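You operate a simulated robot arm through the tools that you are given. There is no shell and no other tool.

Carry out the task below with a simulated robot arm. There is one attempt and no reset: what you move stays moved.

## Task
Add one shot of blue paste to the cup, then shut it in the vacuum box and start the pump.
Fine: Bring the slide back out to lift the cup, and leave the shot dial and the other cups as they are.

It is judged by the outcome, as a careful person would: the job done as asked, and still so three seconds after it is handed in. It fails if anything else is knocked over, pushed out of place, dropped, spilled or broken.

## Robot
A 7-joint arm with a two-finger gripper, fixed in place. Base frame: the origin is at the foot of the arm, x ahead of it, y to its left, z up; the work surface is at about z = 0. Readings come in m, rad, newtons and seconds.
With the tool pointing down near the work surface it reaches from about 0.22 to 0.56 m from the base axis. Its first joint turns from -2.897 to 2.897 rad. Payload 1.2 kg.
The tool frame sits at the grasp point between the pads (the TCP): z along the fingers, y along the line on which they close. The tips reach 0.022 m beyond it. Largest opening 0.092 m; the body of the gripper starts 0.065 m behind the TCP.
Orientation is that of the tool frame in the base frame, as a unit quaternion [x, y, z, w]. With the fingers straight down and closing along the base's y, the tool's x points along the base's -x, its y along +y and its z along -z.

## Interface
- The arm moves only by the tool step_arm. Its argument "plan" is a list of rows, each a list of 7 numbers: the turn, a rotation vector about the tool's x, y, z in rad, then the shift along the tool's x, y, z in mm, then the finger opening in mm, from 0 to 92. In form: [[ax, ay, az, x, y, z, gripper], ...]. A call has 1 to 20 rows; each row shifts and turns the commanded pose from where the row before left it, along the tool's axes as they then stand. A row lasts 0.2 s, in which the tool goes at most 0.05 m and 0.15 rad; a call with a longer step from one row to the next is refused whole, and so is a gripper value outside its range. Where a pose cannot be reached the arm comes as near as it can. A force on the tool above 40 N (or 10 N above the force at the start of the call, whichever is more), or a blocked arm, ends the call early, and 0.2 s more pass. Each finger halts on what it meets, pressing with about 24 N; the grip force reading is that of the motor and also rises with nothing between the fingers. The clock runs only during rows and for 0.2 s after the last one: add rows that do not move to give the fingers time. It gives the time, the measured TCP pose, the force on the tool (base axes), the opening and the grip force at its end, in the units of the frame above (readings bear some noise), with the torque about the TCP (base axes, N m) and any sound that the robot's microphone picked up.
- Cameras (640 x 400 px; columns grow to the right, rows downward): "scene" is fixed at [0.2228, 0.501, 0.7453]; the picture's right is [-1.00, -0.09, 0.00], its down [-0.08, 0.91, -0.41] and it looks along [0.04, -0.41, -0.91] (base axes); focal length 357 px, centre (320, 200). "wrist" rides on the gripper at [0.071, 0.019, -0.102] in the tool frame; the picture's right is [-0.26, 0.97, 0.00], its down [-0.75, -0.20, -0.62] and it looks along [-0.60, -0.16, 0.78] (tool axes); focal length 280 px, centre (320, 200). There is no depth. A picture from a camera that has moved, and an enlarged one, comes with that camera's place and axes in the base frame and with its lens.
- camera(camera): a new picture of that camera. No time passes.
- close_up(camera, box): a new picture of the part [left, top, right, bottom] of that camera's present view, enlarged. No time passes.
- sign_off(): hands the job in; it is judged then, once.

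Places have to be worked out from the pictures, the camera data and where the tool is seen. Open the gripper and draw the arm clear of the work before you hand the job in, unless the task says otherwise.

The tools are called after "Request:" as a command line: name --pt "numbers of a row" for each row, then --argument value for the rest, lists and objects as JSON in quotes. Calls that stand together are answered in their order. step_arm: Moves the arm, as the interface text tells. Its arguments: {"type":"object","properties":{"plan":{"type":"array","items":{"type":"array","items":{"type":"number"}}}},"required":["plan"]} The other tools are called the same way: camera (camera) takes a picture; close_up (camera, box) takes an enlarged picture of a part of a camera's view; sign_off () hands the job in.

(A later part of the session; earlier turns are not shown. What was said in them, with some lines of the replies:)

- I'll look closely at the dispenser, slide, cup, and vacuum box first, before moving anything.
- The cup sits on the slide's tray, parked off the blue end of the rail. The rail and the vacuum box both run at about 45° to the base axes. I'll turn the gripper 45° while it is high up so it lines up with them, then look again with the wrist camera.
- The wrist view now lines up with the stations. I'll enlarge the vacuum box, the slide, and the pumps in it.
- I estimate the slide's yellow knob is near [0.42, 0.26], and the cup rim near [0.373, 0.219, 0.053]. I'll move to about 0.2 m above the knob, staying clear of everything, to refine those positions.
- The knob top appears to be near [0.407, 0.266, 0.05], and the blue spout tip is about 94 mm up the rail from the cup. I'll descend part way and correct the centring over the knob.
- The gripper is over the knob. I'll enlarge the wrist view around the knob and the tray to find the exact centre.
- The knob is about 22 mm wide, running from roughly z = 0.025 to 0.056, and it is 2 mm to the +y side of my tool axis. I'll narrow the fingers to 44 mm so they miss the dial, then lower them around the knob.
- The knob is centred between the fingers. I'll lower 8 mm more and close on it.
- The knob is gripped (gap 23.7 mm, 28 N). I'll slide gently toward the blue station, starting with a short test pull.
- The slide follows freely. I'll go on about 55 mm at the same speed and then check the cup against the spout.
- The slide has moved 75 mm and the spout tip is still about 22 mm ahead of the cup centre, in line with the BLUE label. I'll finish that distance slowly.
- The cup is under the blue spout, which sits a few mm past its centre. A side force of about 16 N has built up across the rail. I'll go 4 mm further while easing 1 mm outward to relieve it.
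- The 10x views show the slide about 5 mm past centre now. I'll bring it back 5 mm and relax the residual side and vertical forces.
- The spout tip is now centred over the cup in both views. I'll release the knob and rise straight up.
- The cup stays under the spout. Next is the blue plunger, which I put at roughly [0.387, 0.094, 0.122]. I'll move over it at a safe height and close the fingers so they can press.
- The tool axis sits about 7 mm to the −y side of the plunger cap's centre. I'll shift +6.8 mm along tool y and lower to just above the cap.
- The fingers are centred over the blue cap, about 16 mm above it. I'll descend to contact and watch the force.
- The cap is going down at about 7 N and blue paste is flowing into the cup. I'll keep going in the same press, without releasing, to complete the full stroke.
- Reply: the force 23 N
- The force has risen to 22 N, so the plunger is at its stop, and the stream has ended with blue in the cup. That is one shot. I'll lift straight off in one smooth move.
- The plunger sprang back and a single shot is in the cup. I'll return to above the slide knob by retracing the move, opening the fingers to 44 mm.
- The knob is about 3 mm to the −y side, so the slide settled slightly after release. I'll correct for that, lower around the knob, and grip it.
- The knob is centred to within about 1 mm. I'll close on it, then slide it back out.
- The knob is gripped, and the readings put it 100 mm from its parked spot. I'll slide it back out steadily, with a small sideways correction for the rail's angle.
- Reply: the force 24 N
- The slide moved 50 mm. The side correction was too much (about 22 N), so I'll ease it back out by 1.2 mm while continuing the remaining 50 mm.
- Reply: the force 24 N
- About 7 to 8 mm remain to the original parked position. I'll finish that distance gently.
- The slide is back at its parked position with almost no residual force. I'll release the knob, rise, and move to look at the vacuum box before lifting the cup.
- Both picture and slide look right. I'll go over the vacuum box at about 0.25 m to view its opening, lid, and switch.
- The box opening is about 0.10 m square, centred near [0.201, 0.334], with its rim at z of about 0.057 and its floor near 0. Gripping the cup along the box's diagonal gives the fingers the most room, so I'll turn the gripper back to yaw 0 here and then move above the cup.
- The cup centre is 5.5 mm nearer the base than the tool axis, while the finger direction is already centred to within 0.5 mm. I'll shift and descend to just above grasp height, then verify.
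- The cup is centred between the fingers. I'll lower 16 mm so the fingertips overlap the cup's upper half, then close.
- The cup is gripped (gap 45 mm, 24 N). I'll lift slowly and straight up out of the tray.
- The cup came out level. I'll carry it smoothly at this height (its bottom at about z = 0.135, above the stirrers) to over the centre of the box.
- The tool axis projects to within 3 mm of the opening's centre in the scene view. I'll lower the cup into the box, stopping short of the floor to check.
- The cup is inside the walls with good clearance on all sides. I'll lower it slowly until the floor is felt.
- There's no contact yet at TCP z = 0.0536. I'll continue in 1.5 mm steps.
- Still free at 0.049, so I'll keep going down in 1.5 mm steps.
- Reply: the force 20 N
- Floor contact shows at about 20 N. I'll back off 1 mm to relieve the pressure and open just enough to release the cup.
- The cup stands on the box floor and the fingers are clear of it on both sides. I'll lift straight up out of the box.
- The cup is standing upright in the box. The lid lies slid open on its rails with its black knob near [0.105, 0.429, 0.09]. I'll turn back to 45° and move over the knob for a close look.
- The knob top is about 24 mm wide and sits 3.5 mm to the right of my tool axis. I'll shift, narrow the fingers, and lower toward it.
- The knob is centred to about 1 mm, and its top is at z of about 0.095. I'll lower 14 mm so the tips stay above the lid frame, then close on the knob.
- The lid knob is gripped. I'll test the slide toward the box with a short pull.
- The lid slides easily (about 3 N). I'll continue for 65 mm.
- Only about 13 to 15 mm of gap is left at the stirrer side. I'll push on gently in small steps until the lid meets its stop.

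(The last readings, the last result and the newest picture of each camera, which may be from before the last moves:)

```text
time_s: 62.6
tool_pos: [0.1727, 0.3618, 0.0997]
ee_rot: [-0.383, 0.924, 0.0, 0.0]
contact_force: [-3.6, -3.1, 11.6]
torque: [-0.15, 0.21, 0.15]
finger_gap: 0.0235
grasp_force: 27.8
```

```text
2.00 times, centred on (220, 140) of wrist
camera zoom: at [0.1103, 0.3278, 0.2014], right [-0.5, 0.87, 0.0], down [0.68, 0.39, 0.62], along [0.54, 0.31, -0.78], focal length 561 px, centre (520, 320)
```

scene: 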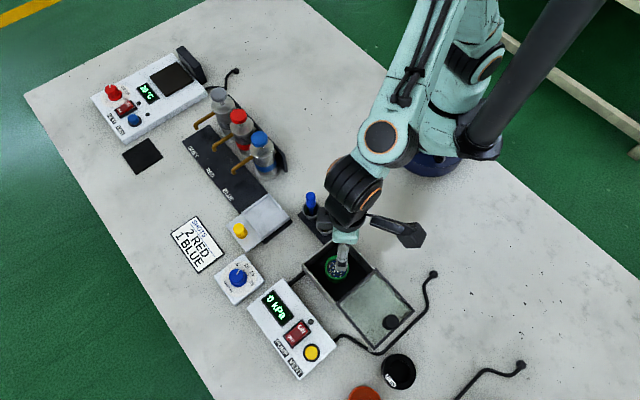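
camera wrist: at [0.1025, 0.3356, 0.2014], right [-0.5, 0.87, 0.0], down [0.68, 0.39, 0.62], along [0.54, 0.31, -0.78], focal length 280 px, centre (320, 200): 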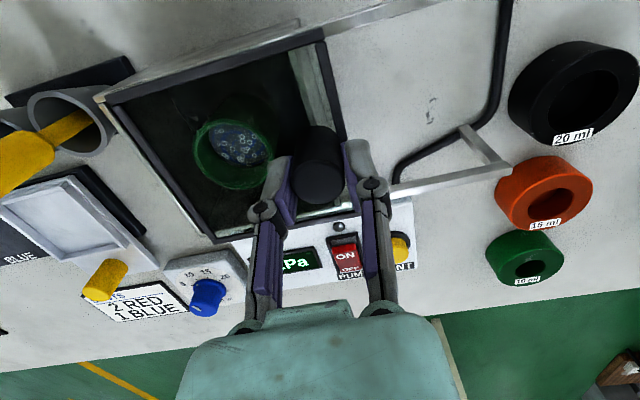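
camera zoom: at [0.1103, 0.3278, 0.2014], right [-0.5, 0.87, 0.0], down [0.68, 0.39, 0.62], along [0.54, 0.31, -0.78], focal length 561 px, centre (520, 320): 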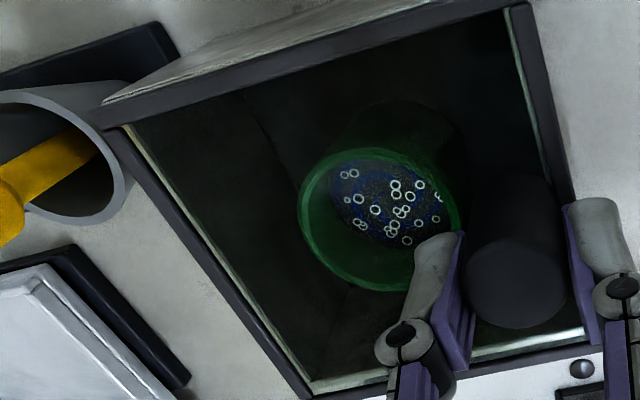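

The lid is nearly flush with the box's end. There's no stop force yet, so I'll nudge it a few more millimetres.

Request:
step_arm --pt "0 0 0 0 -1.5 -0.3 15" --pt "0 0 0 0 -1.5 0 15" --pt "0 0 0 0 -1 0 15" --pt "0 0 0 0 0 0 15"

Request:
close_up --camera "scene" --box '[280, 220, 408, 300]'

Request:
close_up --camera "wrist" --box '[60, 40, 380, 240]'

```text
time_s: 63.6
tool_pos: [0.1748, 0.3605, 0.1003]
ee_rot: [-0.383, 0.924, 0.001, 0.001]
contact_force: [-4.3, 8.9, -2.0]
torque: [0.08, 0.19, -0.16]
finger_gap: 0.0236
grasp_force: 27.9
```

```text
5.00 times, centred on (344, 260) of scene
camera zoom: at [0.2228, 0.501, 0.7453], right [-1.0, -0.09, 0.0], down [-0.08, 0.91, -0.41], along [0.04, -0.41, -0.91], focal length 1784 px, centre (200, -100)
```

zoom: 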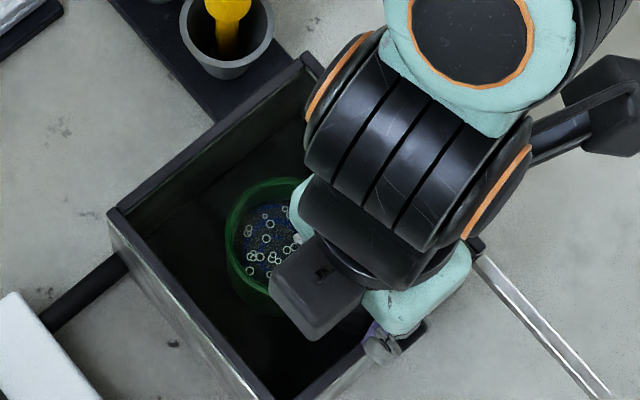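

```text
2.00 times, centred on (220, 140) of wrist
camera zoom: at [0.1125, 0.3254, 0.2013], right [-0.5, 0.87, 0.0], down [0.68, 0.39, 0.63], along [0.54, 0.31, -0.78], focal length 561 px, centre (520, 320)
```

zoom: 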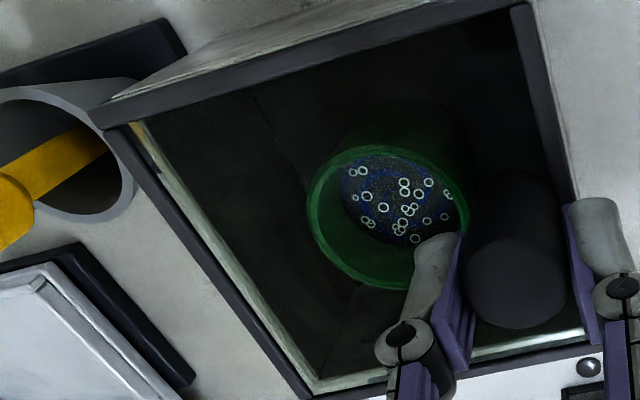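

A resisting force of about 9 N along the slide has appeared, and the lid is flush with the box end. I'll push 0.7 mm more to confirm it is hard against the stop, and then relax.

Request:
step_arm --pt "0 0 0 0 -0.7 0 15" --pt "0 0 0 0 0 0 15"

```text
time_s: 64.2
tool_pos: [0.1758, 0.3602, 0.1005]
ee_rot: [-0.383, 0.924, 0.002, 0.001]
contact_force: [-8.7, 17.9, -9.0]
torque: [0.51, 0.03, -0.13]
finger_gap: 0.0237
grasp_force: 27.8
```

The force rose to about 19 N, so the lid is against its stop. I'll relax slightly, release the knob, and rise.

Request:
step_arm --pt "0 0 0 0 0.6 0 15" --pt "0 0 0 0 0 0 30" --pt "0 0 0 0 0 0 48" --pt "0 0 0 0 0 -10 48" --pt "0 0 0 0 0 -25 48" --pt "0 0 0 0 0 -35 48" --pt "0 0 0 0 0 -35 48" --pt "0 0 0 0 0 0 48"

Request:
camera --camera "wrist"

Request:
close_up --camera "wrist" --box '[192, 0, 448, 160]'

Request:
close_up --camera "scene" --box '[230, 220, 422, 340]'

```text
time_s: 66.0
tool_pos: [0.1758, 0.3597, 0.2042]
ee_rot: [-0.383, 0.924, 0.001, 0.0]
contact_force: [-0.3, -0.5, -0.4]
torque: [-0.01, 0.0, -0.01]
finger_gap: 0.0484
grasp_force: 0.1
```

```text
taken
camera wrist: at [0.1134, 0.325, 0.3062], right [-0.5, 0.87, 0.0], down [0.68, 0.39, 0.63], along [0.54, 0.31, -0.78], focal length 280 px, centre (320, 200)
```

wrist: 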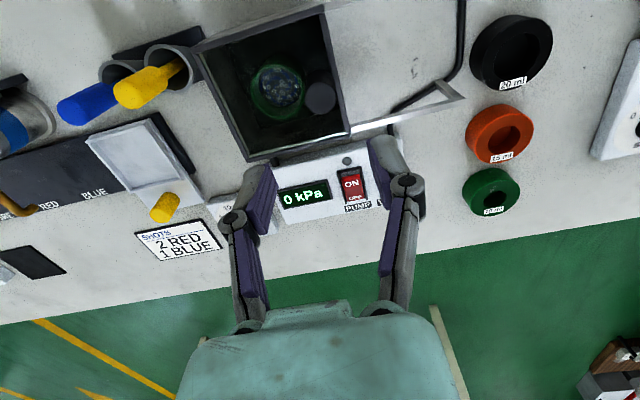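

```text
2.50 times, centred on (320, 80) of wrist
camera zoom: at [0.1134, 0.325, 0.3062], right [-0.5, 0.87, 0.0], down [0.68, 0.39, 0.63], along [0.54, 0.31, -0.78], focal length 701 px, centre (320, 500)
```

zoom: 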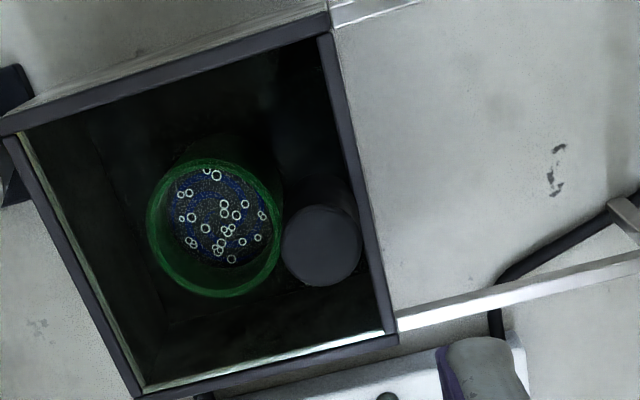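

```text
3.33 times, centred on (326, 280) of scene
camera zoom: at [0.2228, 0.501, 0.7453], right [-1.0, -0.09, 0.0], down [-0.08, 0.91, -0.41], along [0.04, -0.41, -0.91], focal length 1189 px, centre (300, -67)
```

zoom: 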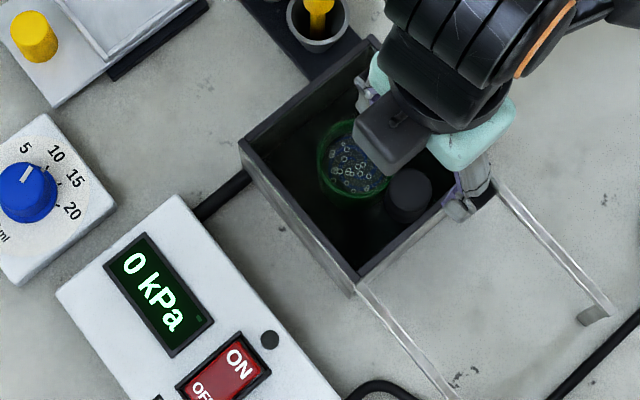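

The lid is shut over the cup. Next is the pump switch: the ON half of the rocker is near [0.2595, 0.45, 0.04]. I'll close the fingers and move above it.

Request:
step_arm --pt "0 0 0 -24 1 0 20" --pt "0 0 0 -32 1 0 0" --pt "0 0 0 -32 1 0 0" --pt "0 0 0 -32.7 1 0 0" --pt "0 0 0 0 0 25 0" --pt "0 0 0 0 0 30 0" --pt "0 0 0 0 0 0 0"

Request:
camera --camera "wrist"

Request:
close_up --camera "wrist" --box '[192, 60, 448, 220]'

Request:
close_up --camera "scene" --box '[220, 270, 380, 370]'

```text
time_s: 67.6
tool_pos: [0.2581, 0.4482, 0.148]
ee_rot: [-0.383, 0.924, 0.0, 0.0]
contact_force: [0.4, -0.2, -0.2]
torque: [-0.01, -0.03, -0.01]
finger_gap: 0.0
grasp_force: 23.6
```

```text
taken
camera wrist: at [0.1959, 0.4136, 0.2508], right [-0.5, 0.87, 0.0], down [0.68, 0.39, 0.62], along [0.54, 0.31, -0.78], focal length 280 px, centre (320, 200)
```

wrist: 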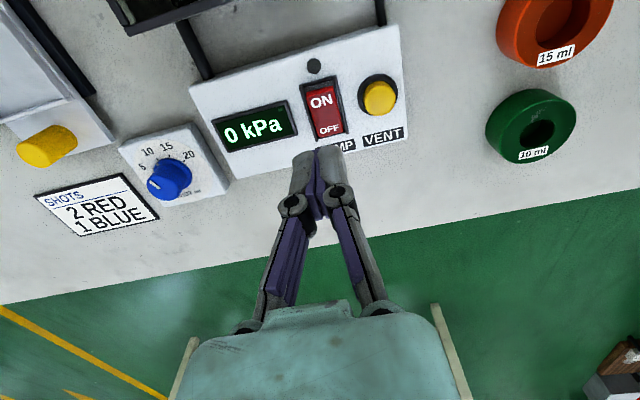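

```text
2.50 times, centred on (320, 140) of wrist
camera zoom: at [0.1959, 0.4136, 0.2508], right [-0.5, 0.87, 0.0], down [0.68, 0.39, 0.62], along [0.54, 0.31, -0.78], focal length 701 px, centre (320, 350)
```

zoom: 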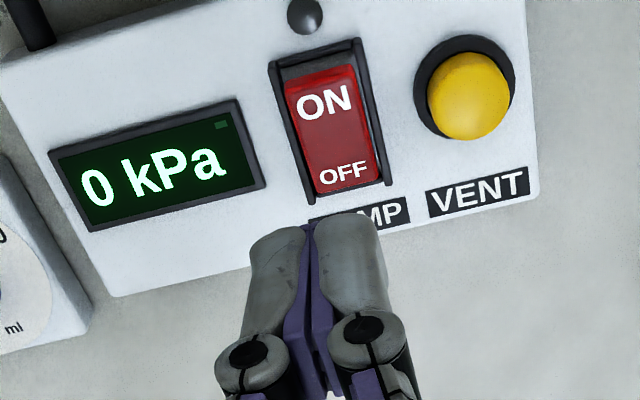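

```text
4.00 times, centred on (300, 320) of scene
camera zoom: at [0.2228, 0.501, 0.7453], right [-1.0, -0.09, 0.0], down [-0.08, 0.91, -0.41], along [0.04, -0.41, -0.91], focal length 1427 px, centre (400, -280)
```

zoom: 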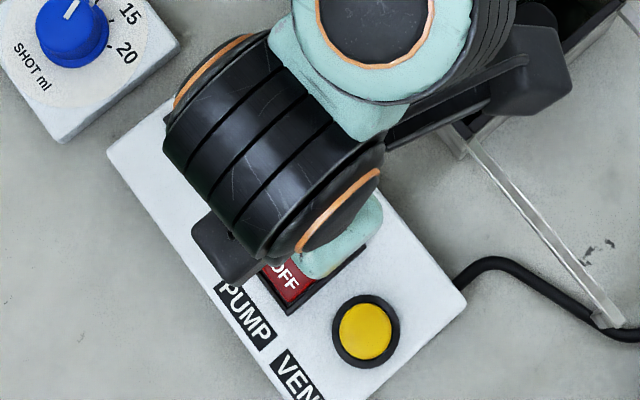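

The ON half is raised and the tool axis projects onto it to within 1 mm. I'll descend to just above it.

Request:
step_arm --pt "0 0 0 0 0.8 20 0" --pt "0 0 0 0 0 25 0" --pt "0 0 0 0 0 15 0" --pt "0 0 0 0 0 5 0" --pt "0 0 0 0 0 0 0"

Request:
close_up --camera "wrist" --box '[192, 80, 448, 240]'

```text
time_s: 68.8
tool_pos: [0.2579, 0.4488, 0.0848]
ee_rot: [-0.382, 0.924, 0.0, 0.0]
contact_force: [-0.2, 0.0, -0.6]
torque: [-0.03, 0.0, 0.01]
finger_gap: 0.0003
grasp_force: 24.1
```

```text
2.50 times, centred on (320, 160) of wrist
camera zoom: at [0.1951, 0.4139, 0.1869], right [-0.5, 0.87, 0.0], down [0.68, 0.39, 0.62], along [0.54, 0.31, -0.78], focal length 701 px, centre (320, 300)
```

zoom: 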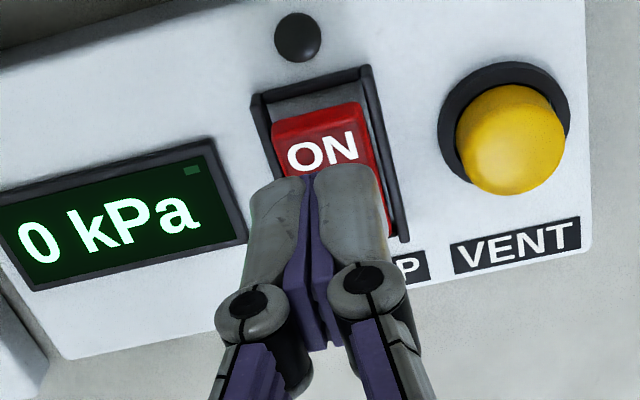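

The tip is about 15 to 20 mm above the rocker and may be 1 to 2 mm toward its middle. I'll shift 2 mm toward the ON end and press down in small steps.

Request:
step_arm --pt "0 0 0 2 0 5 0" --pt "0 0 0 0 0 4 0" --pt "0 0 0 0 0 3 0" --pt "0 0 0 0 0 2 0" --pt "0 0 0 0 0 0 0"

Request:
close_up --camera "wrist" --box '[192, 80, 448, 240]'

```text
time_s: 70.0
tool_pos: [0.257, 0.4465, 0.0697]
ee_rot: [-0.383, 0.924, 0.0, 0.0]
contact_force: [0.2, -0.5, 0.0]
torque: [0.01, -0.02, -0.01]
finger_gap: 0.0
grasp_force: 24.2
```

```text
2.50 times, centred on (320, 160) of wrist
camera zoom: at [0.1942, 0.4124, 0.1724], right [-0.5, 0.87, 0.0], down [0.68, 0.39, 0.62], along [0.54, 0.31, -0.78], focal length 701 px, centre (320, 300)
```

zoom: 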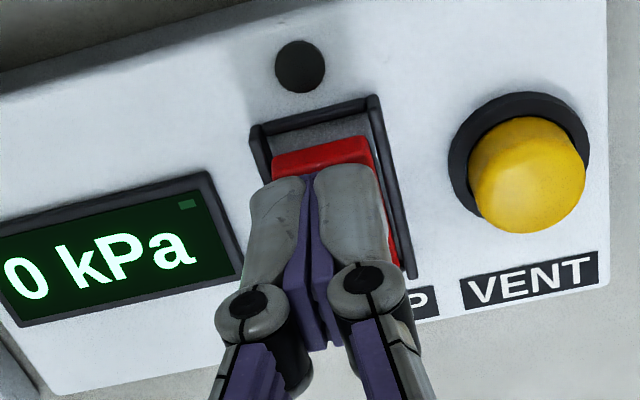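

Tip height is about 0.048 with no contact yet, and it is right over the ON half. I'll continue down in 1.5 mm steps.

Request:
step_arm --pt "0 0 0 0 0 1.5 0" --pt "0 0 0 0 0 1.5 0" --pt "0 0 0 0 0 1.5 0" --pt "0 0 0 0 0 1.5 0"

Request:
close_up --camera "wrist" --box '[192, 80, 448, 240]'

```text
time_s: 71.0
tool_pos: [0.2567, 0.4467, 0.0639]
ee_rot: [-0.383, 0.924, 0.0, 0.0]
contact_force: [0.9, -0.5, -0.2]
torque: [0.0, 0.0, 0.0]
finger_gap: 0.0
grasp_force: 24.1
```

```text
2.50 times, centred on (320, 160) of wrist
camera zoom: at [0.1937, 0.4127, 0.1662], right [-0.5, 0.87, 0.0], down [0.68, 0.39, 0.63], along [0.54, 0.31, -0.78], focal length 701 px, centre (320, 300)
```

zoom: 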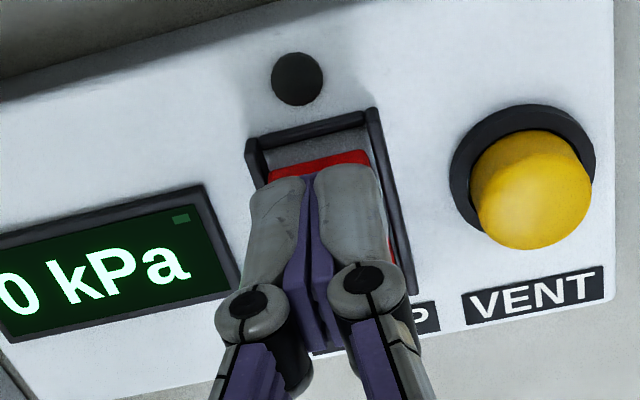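

Still free at tip z of about 0.042. I'll continue the press.

Request:
step_arm --pt "0 0 0 0 0 1.5 0" --pt "0 0 0 0 0 1.5 0" --pt "0 0 0 0 0 1.5 0"

Request:
close_up --camera "wrist" --box '[192, 80, 448, 240]'

```text
time_s: 71.8
tool_pos: [0.2572, 0.4472, 0.0599]
ee_rot: [-0.382, 0.924, 0.0, 0.0]
contact_force: [-0.5, -1.3, 1.5]
torque: [-0.01, 0.02, 0.0]
finger_gap: 0.006
grasp_force: 28.2
```

```text
2.50 times, centred on (320, 160) of wrist
camera zoom: at [0.194, 0.4125, 0.1619], right [-0.5, 0.87, 0.0], down [0.68, 0.39, 0.63], along [0.54, 0.31, -0.78], focal length 701 px, centre (320, 300)
```

zoom: 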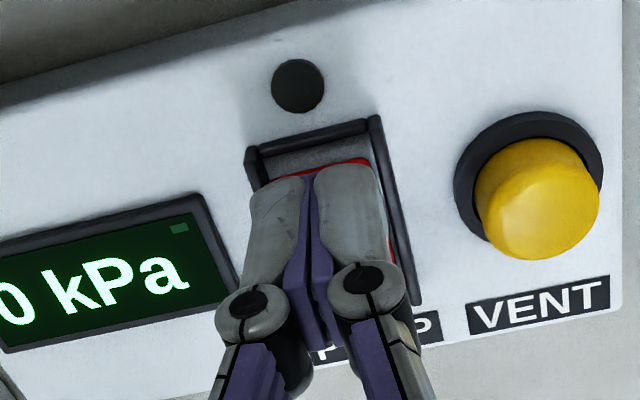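

First contact is made (1.5 N and rising). I'll press further to flip the rocker.

Request:
step_arm --pt "0 0 0 0 0 1.5 0" --pt "0 0 0 0 0 1.5 0" --pt "0 0 0 0 0 1 0"

Request:
close_up --camera "wrist" --box '[192, 80, 448, 240]'

Request:
close_up --camera "scene" --box '[220, 270, 380, 370]'

```text
time_s: 72.6
tool_pos: [0.257, 0.448, 0.0561]
ee_rot: [-0.383, 0.924, 0.0, 0.0]
contact_force: [-0.3, -1.0, -0.7]
torque: [-0.01, -0.01, 0.0]
finger_gap: 0.0001
grasp_force: 27.7
heard: click
```

```text
2.50 times, centred on (320, 160) of wrist
camera zoom: at [0.1937, 0.4126, 0.1579], right [-0.5, 0.87, 0.0], down [0.68, 0.39, 0.62], along [0.54, 0.31, -0.78], focal length 701 px, centre (320, 300)
```

zoom: 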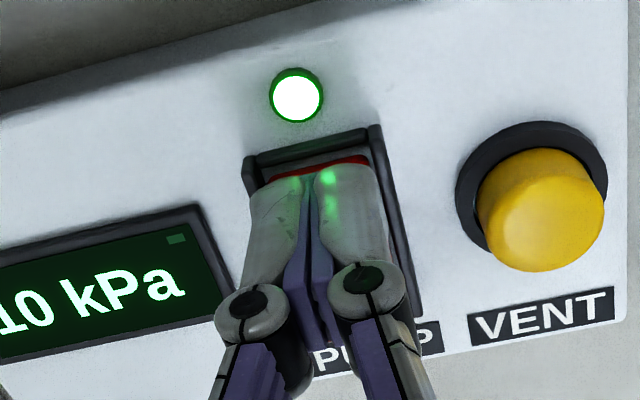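

```text
4.00 times, centred on (300, 320) of scene
camera zoom: at [0.2228, 0.501, 0.7453], right [-1.0, -0.09, 0.0], down [-0.08, 0.91, -0.41], along [0.04, -0.41, -0.91], focal length 1427 px, centre (400, -280)
```

zoom: 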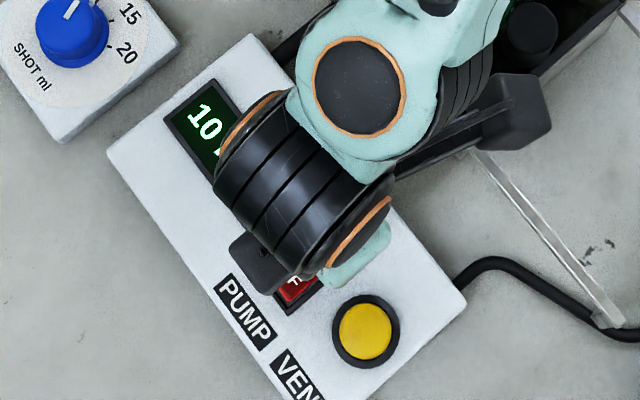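

The switch clicked, the lamp is green, and the gauge reads −10 kPa, so the pump is running. I'll lift straight up and back the arm away.

Request:
step_arm --pt "0 0 0 0 0 -8 0" --pt "0 0 0 0 0 -25 0" --pt "0 0 0 0 0 -40 0" --pt "0 0 0 0 0 -45 20" --pt "0 0 0 0 0 -45 50" --pt "0 0 0 30 0 -20 80" --pt "0 0 0 35 0 0 80" --pt "0 0 0 35 0 0 80" --pt "0 0 0 35 0 0 80" --pt "0 0 0 30 0 0 80" --pt "0 0 0 0 0 0 80" --pt "0 0 0 0 0 0 80"

Request:
camera --camera "scene"

Request:
camera --camera "wrist"

Request:
close_up --camera "scene" --box '[220, 230, 412, 350]'

```text
time_s: 75.2
tool_pos: [0.139, 0.3306, 0.2383]
ee_rot: [-0.383, 0.924, 0.0, 0.0]
contact_force: [-1.1, 0.3, 0.8]
torque: [0.0, 0.0, -0.03]
finger_gap: 0.0802
grasp_force: 0.0
```

```text
taken
```

scene: 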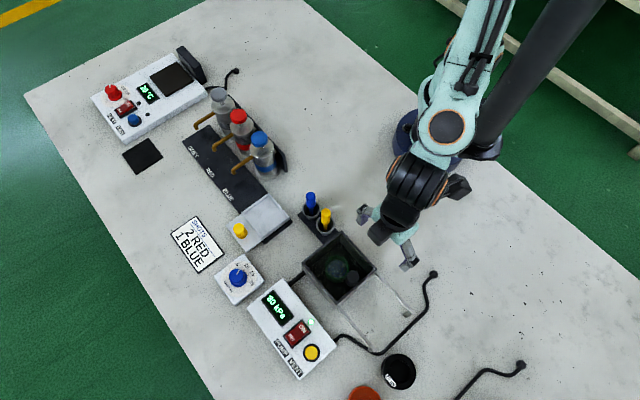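

```text
taken
camera wrist: at [0.077, 0.2962, 0.3401], right [-0.5, 0.87, 0.0], down [0.68, 0.39, 0.62], along [0.54, 0.31, -0.78], focal length 280 px, centre (320, 200)
```

wrist: 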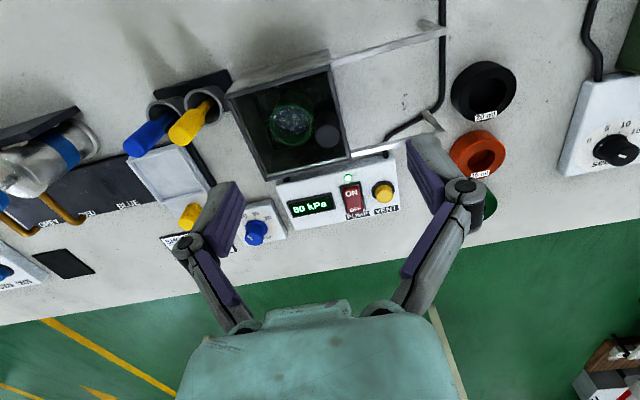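

```text
3.33 times, centred on (316, 290) of scene
camera zoom: at [0.2228, 0.501, 0.7453], right [-1.0, -0.09, 0.0], down [-0.08, 0.91, -0.41], along [0.04, -0.41, -0.91], focal length 1189 px, centre (333, -100)
```

zoom: 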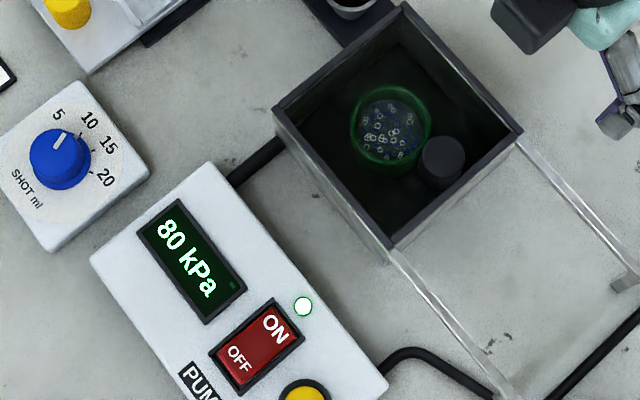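

The gauge is at 80 kPa with the lamp on, the lid is shut, the slide is parked, and nothing else has moved. I'll wait two seconds with the arm still and check once more before handing in.

Request:
step_arm --pt "0 0 0 0 0 -10 80" --pt "0 0 0 0 0 0 80" --pt "0 0 0 0 0 0 80" --pt "0 0 0 0 0 0 80" --pt "0 0 0 0 0 0 80" --pt "0 0 0 0 0 0 80" --pt "0 0 0 0 0 0 80" --pt "0 0 0 0 0 0 80" --pt "0 0 0 0 0 0 80" --pt "0 0 0 0 0 0 80"

Request:
close_up --camera "scene" --box '[220, 230, 412, 350]'

Request:
camera --camera "scene"

```text
time_s: 77.4
tool_pos: [0.1396, 0.3317, 0.2485]
ee_rot: [-0.383, 0.924, 0.0, 0.0]
contact_force: [0.5, 0.1, -0.8]
torque: [0.02, 0.01, 0.0]
finger_gap: 0.08
grasp_force: 0.0
```

```text
3.33 times, centred on (316, 290) of scene
camera zoom: at [0.2228, 0.501, 0.7453], right [-1.0, -0.09, 0.0], down [-0.08, 0.91, -0.41], along [0.04, -0.41, -0.91], focal length 1189 px, centre (333, -100)
```

zoom: 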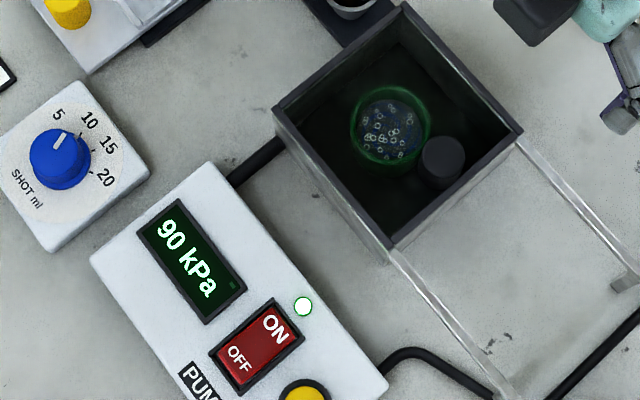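

```text
taken
```

scene: 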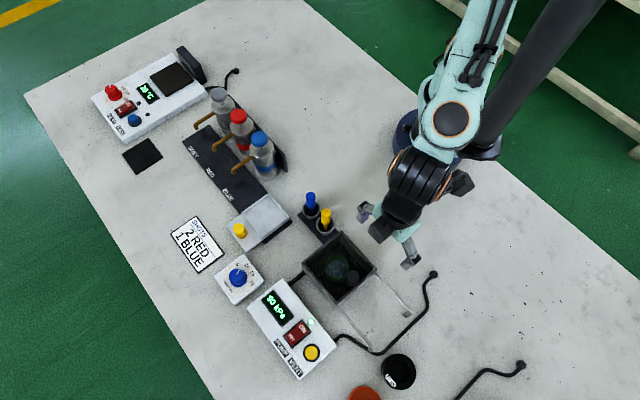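

The vacuum is holding at 90 kPa with the cup shut inside. The slide is parked, and the dial and the other cups are as they were. The gripper is open and the arm is clear, so I'm handing the job in.

Request:
sign_off

```text
The job is handed in.
```

The cup has one shot of blue paste, is shut in the vacuum box, and the pump is running. The gauge read 90 kPa with the lamp green when I handed it in.

- **Blue shot:** I slid the cup under the blue spout and pressed the blue plunger once to its stop. Paste landed in the cup with no visible spill.
- **Slide:** I brought the slide back to its original parked position before lifting the cup out.
- **Vacuum box:** The cup stands upright on the box floor, and the lid is pushed closed against its stop.
- **Left as they were:** I didn't touch the shot dial or the other cups. Nothing was knocked over, and the arm is clear with its gripper open.
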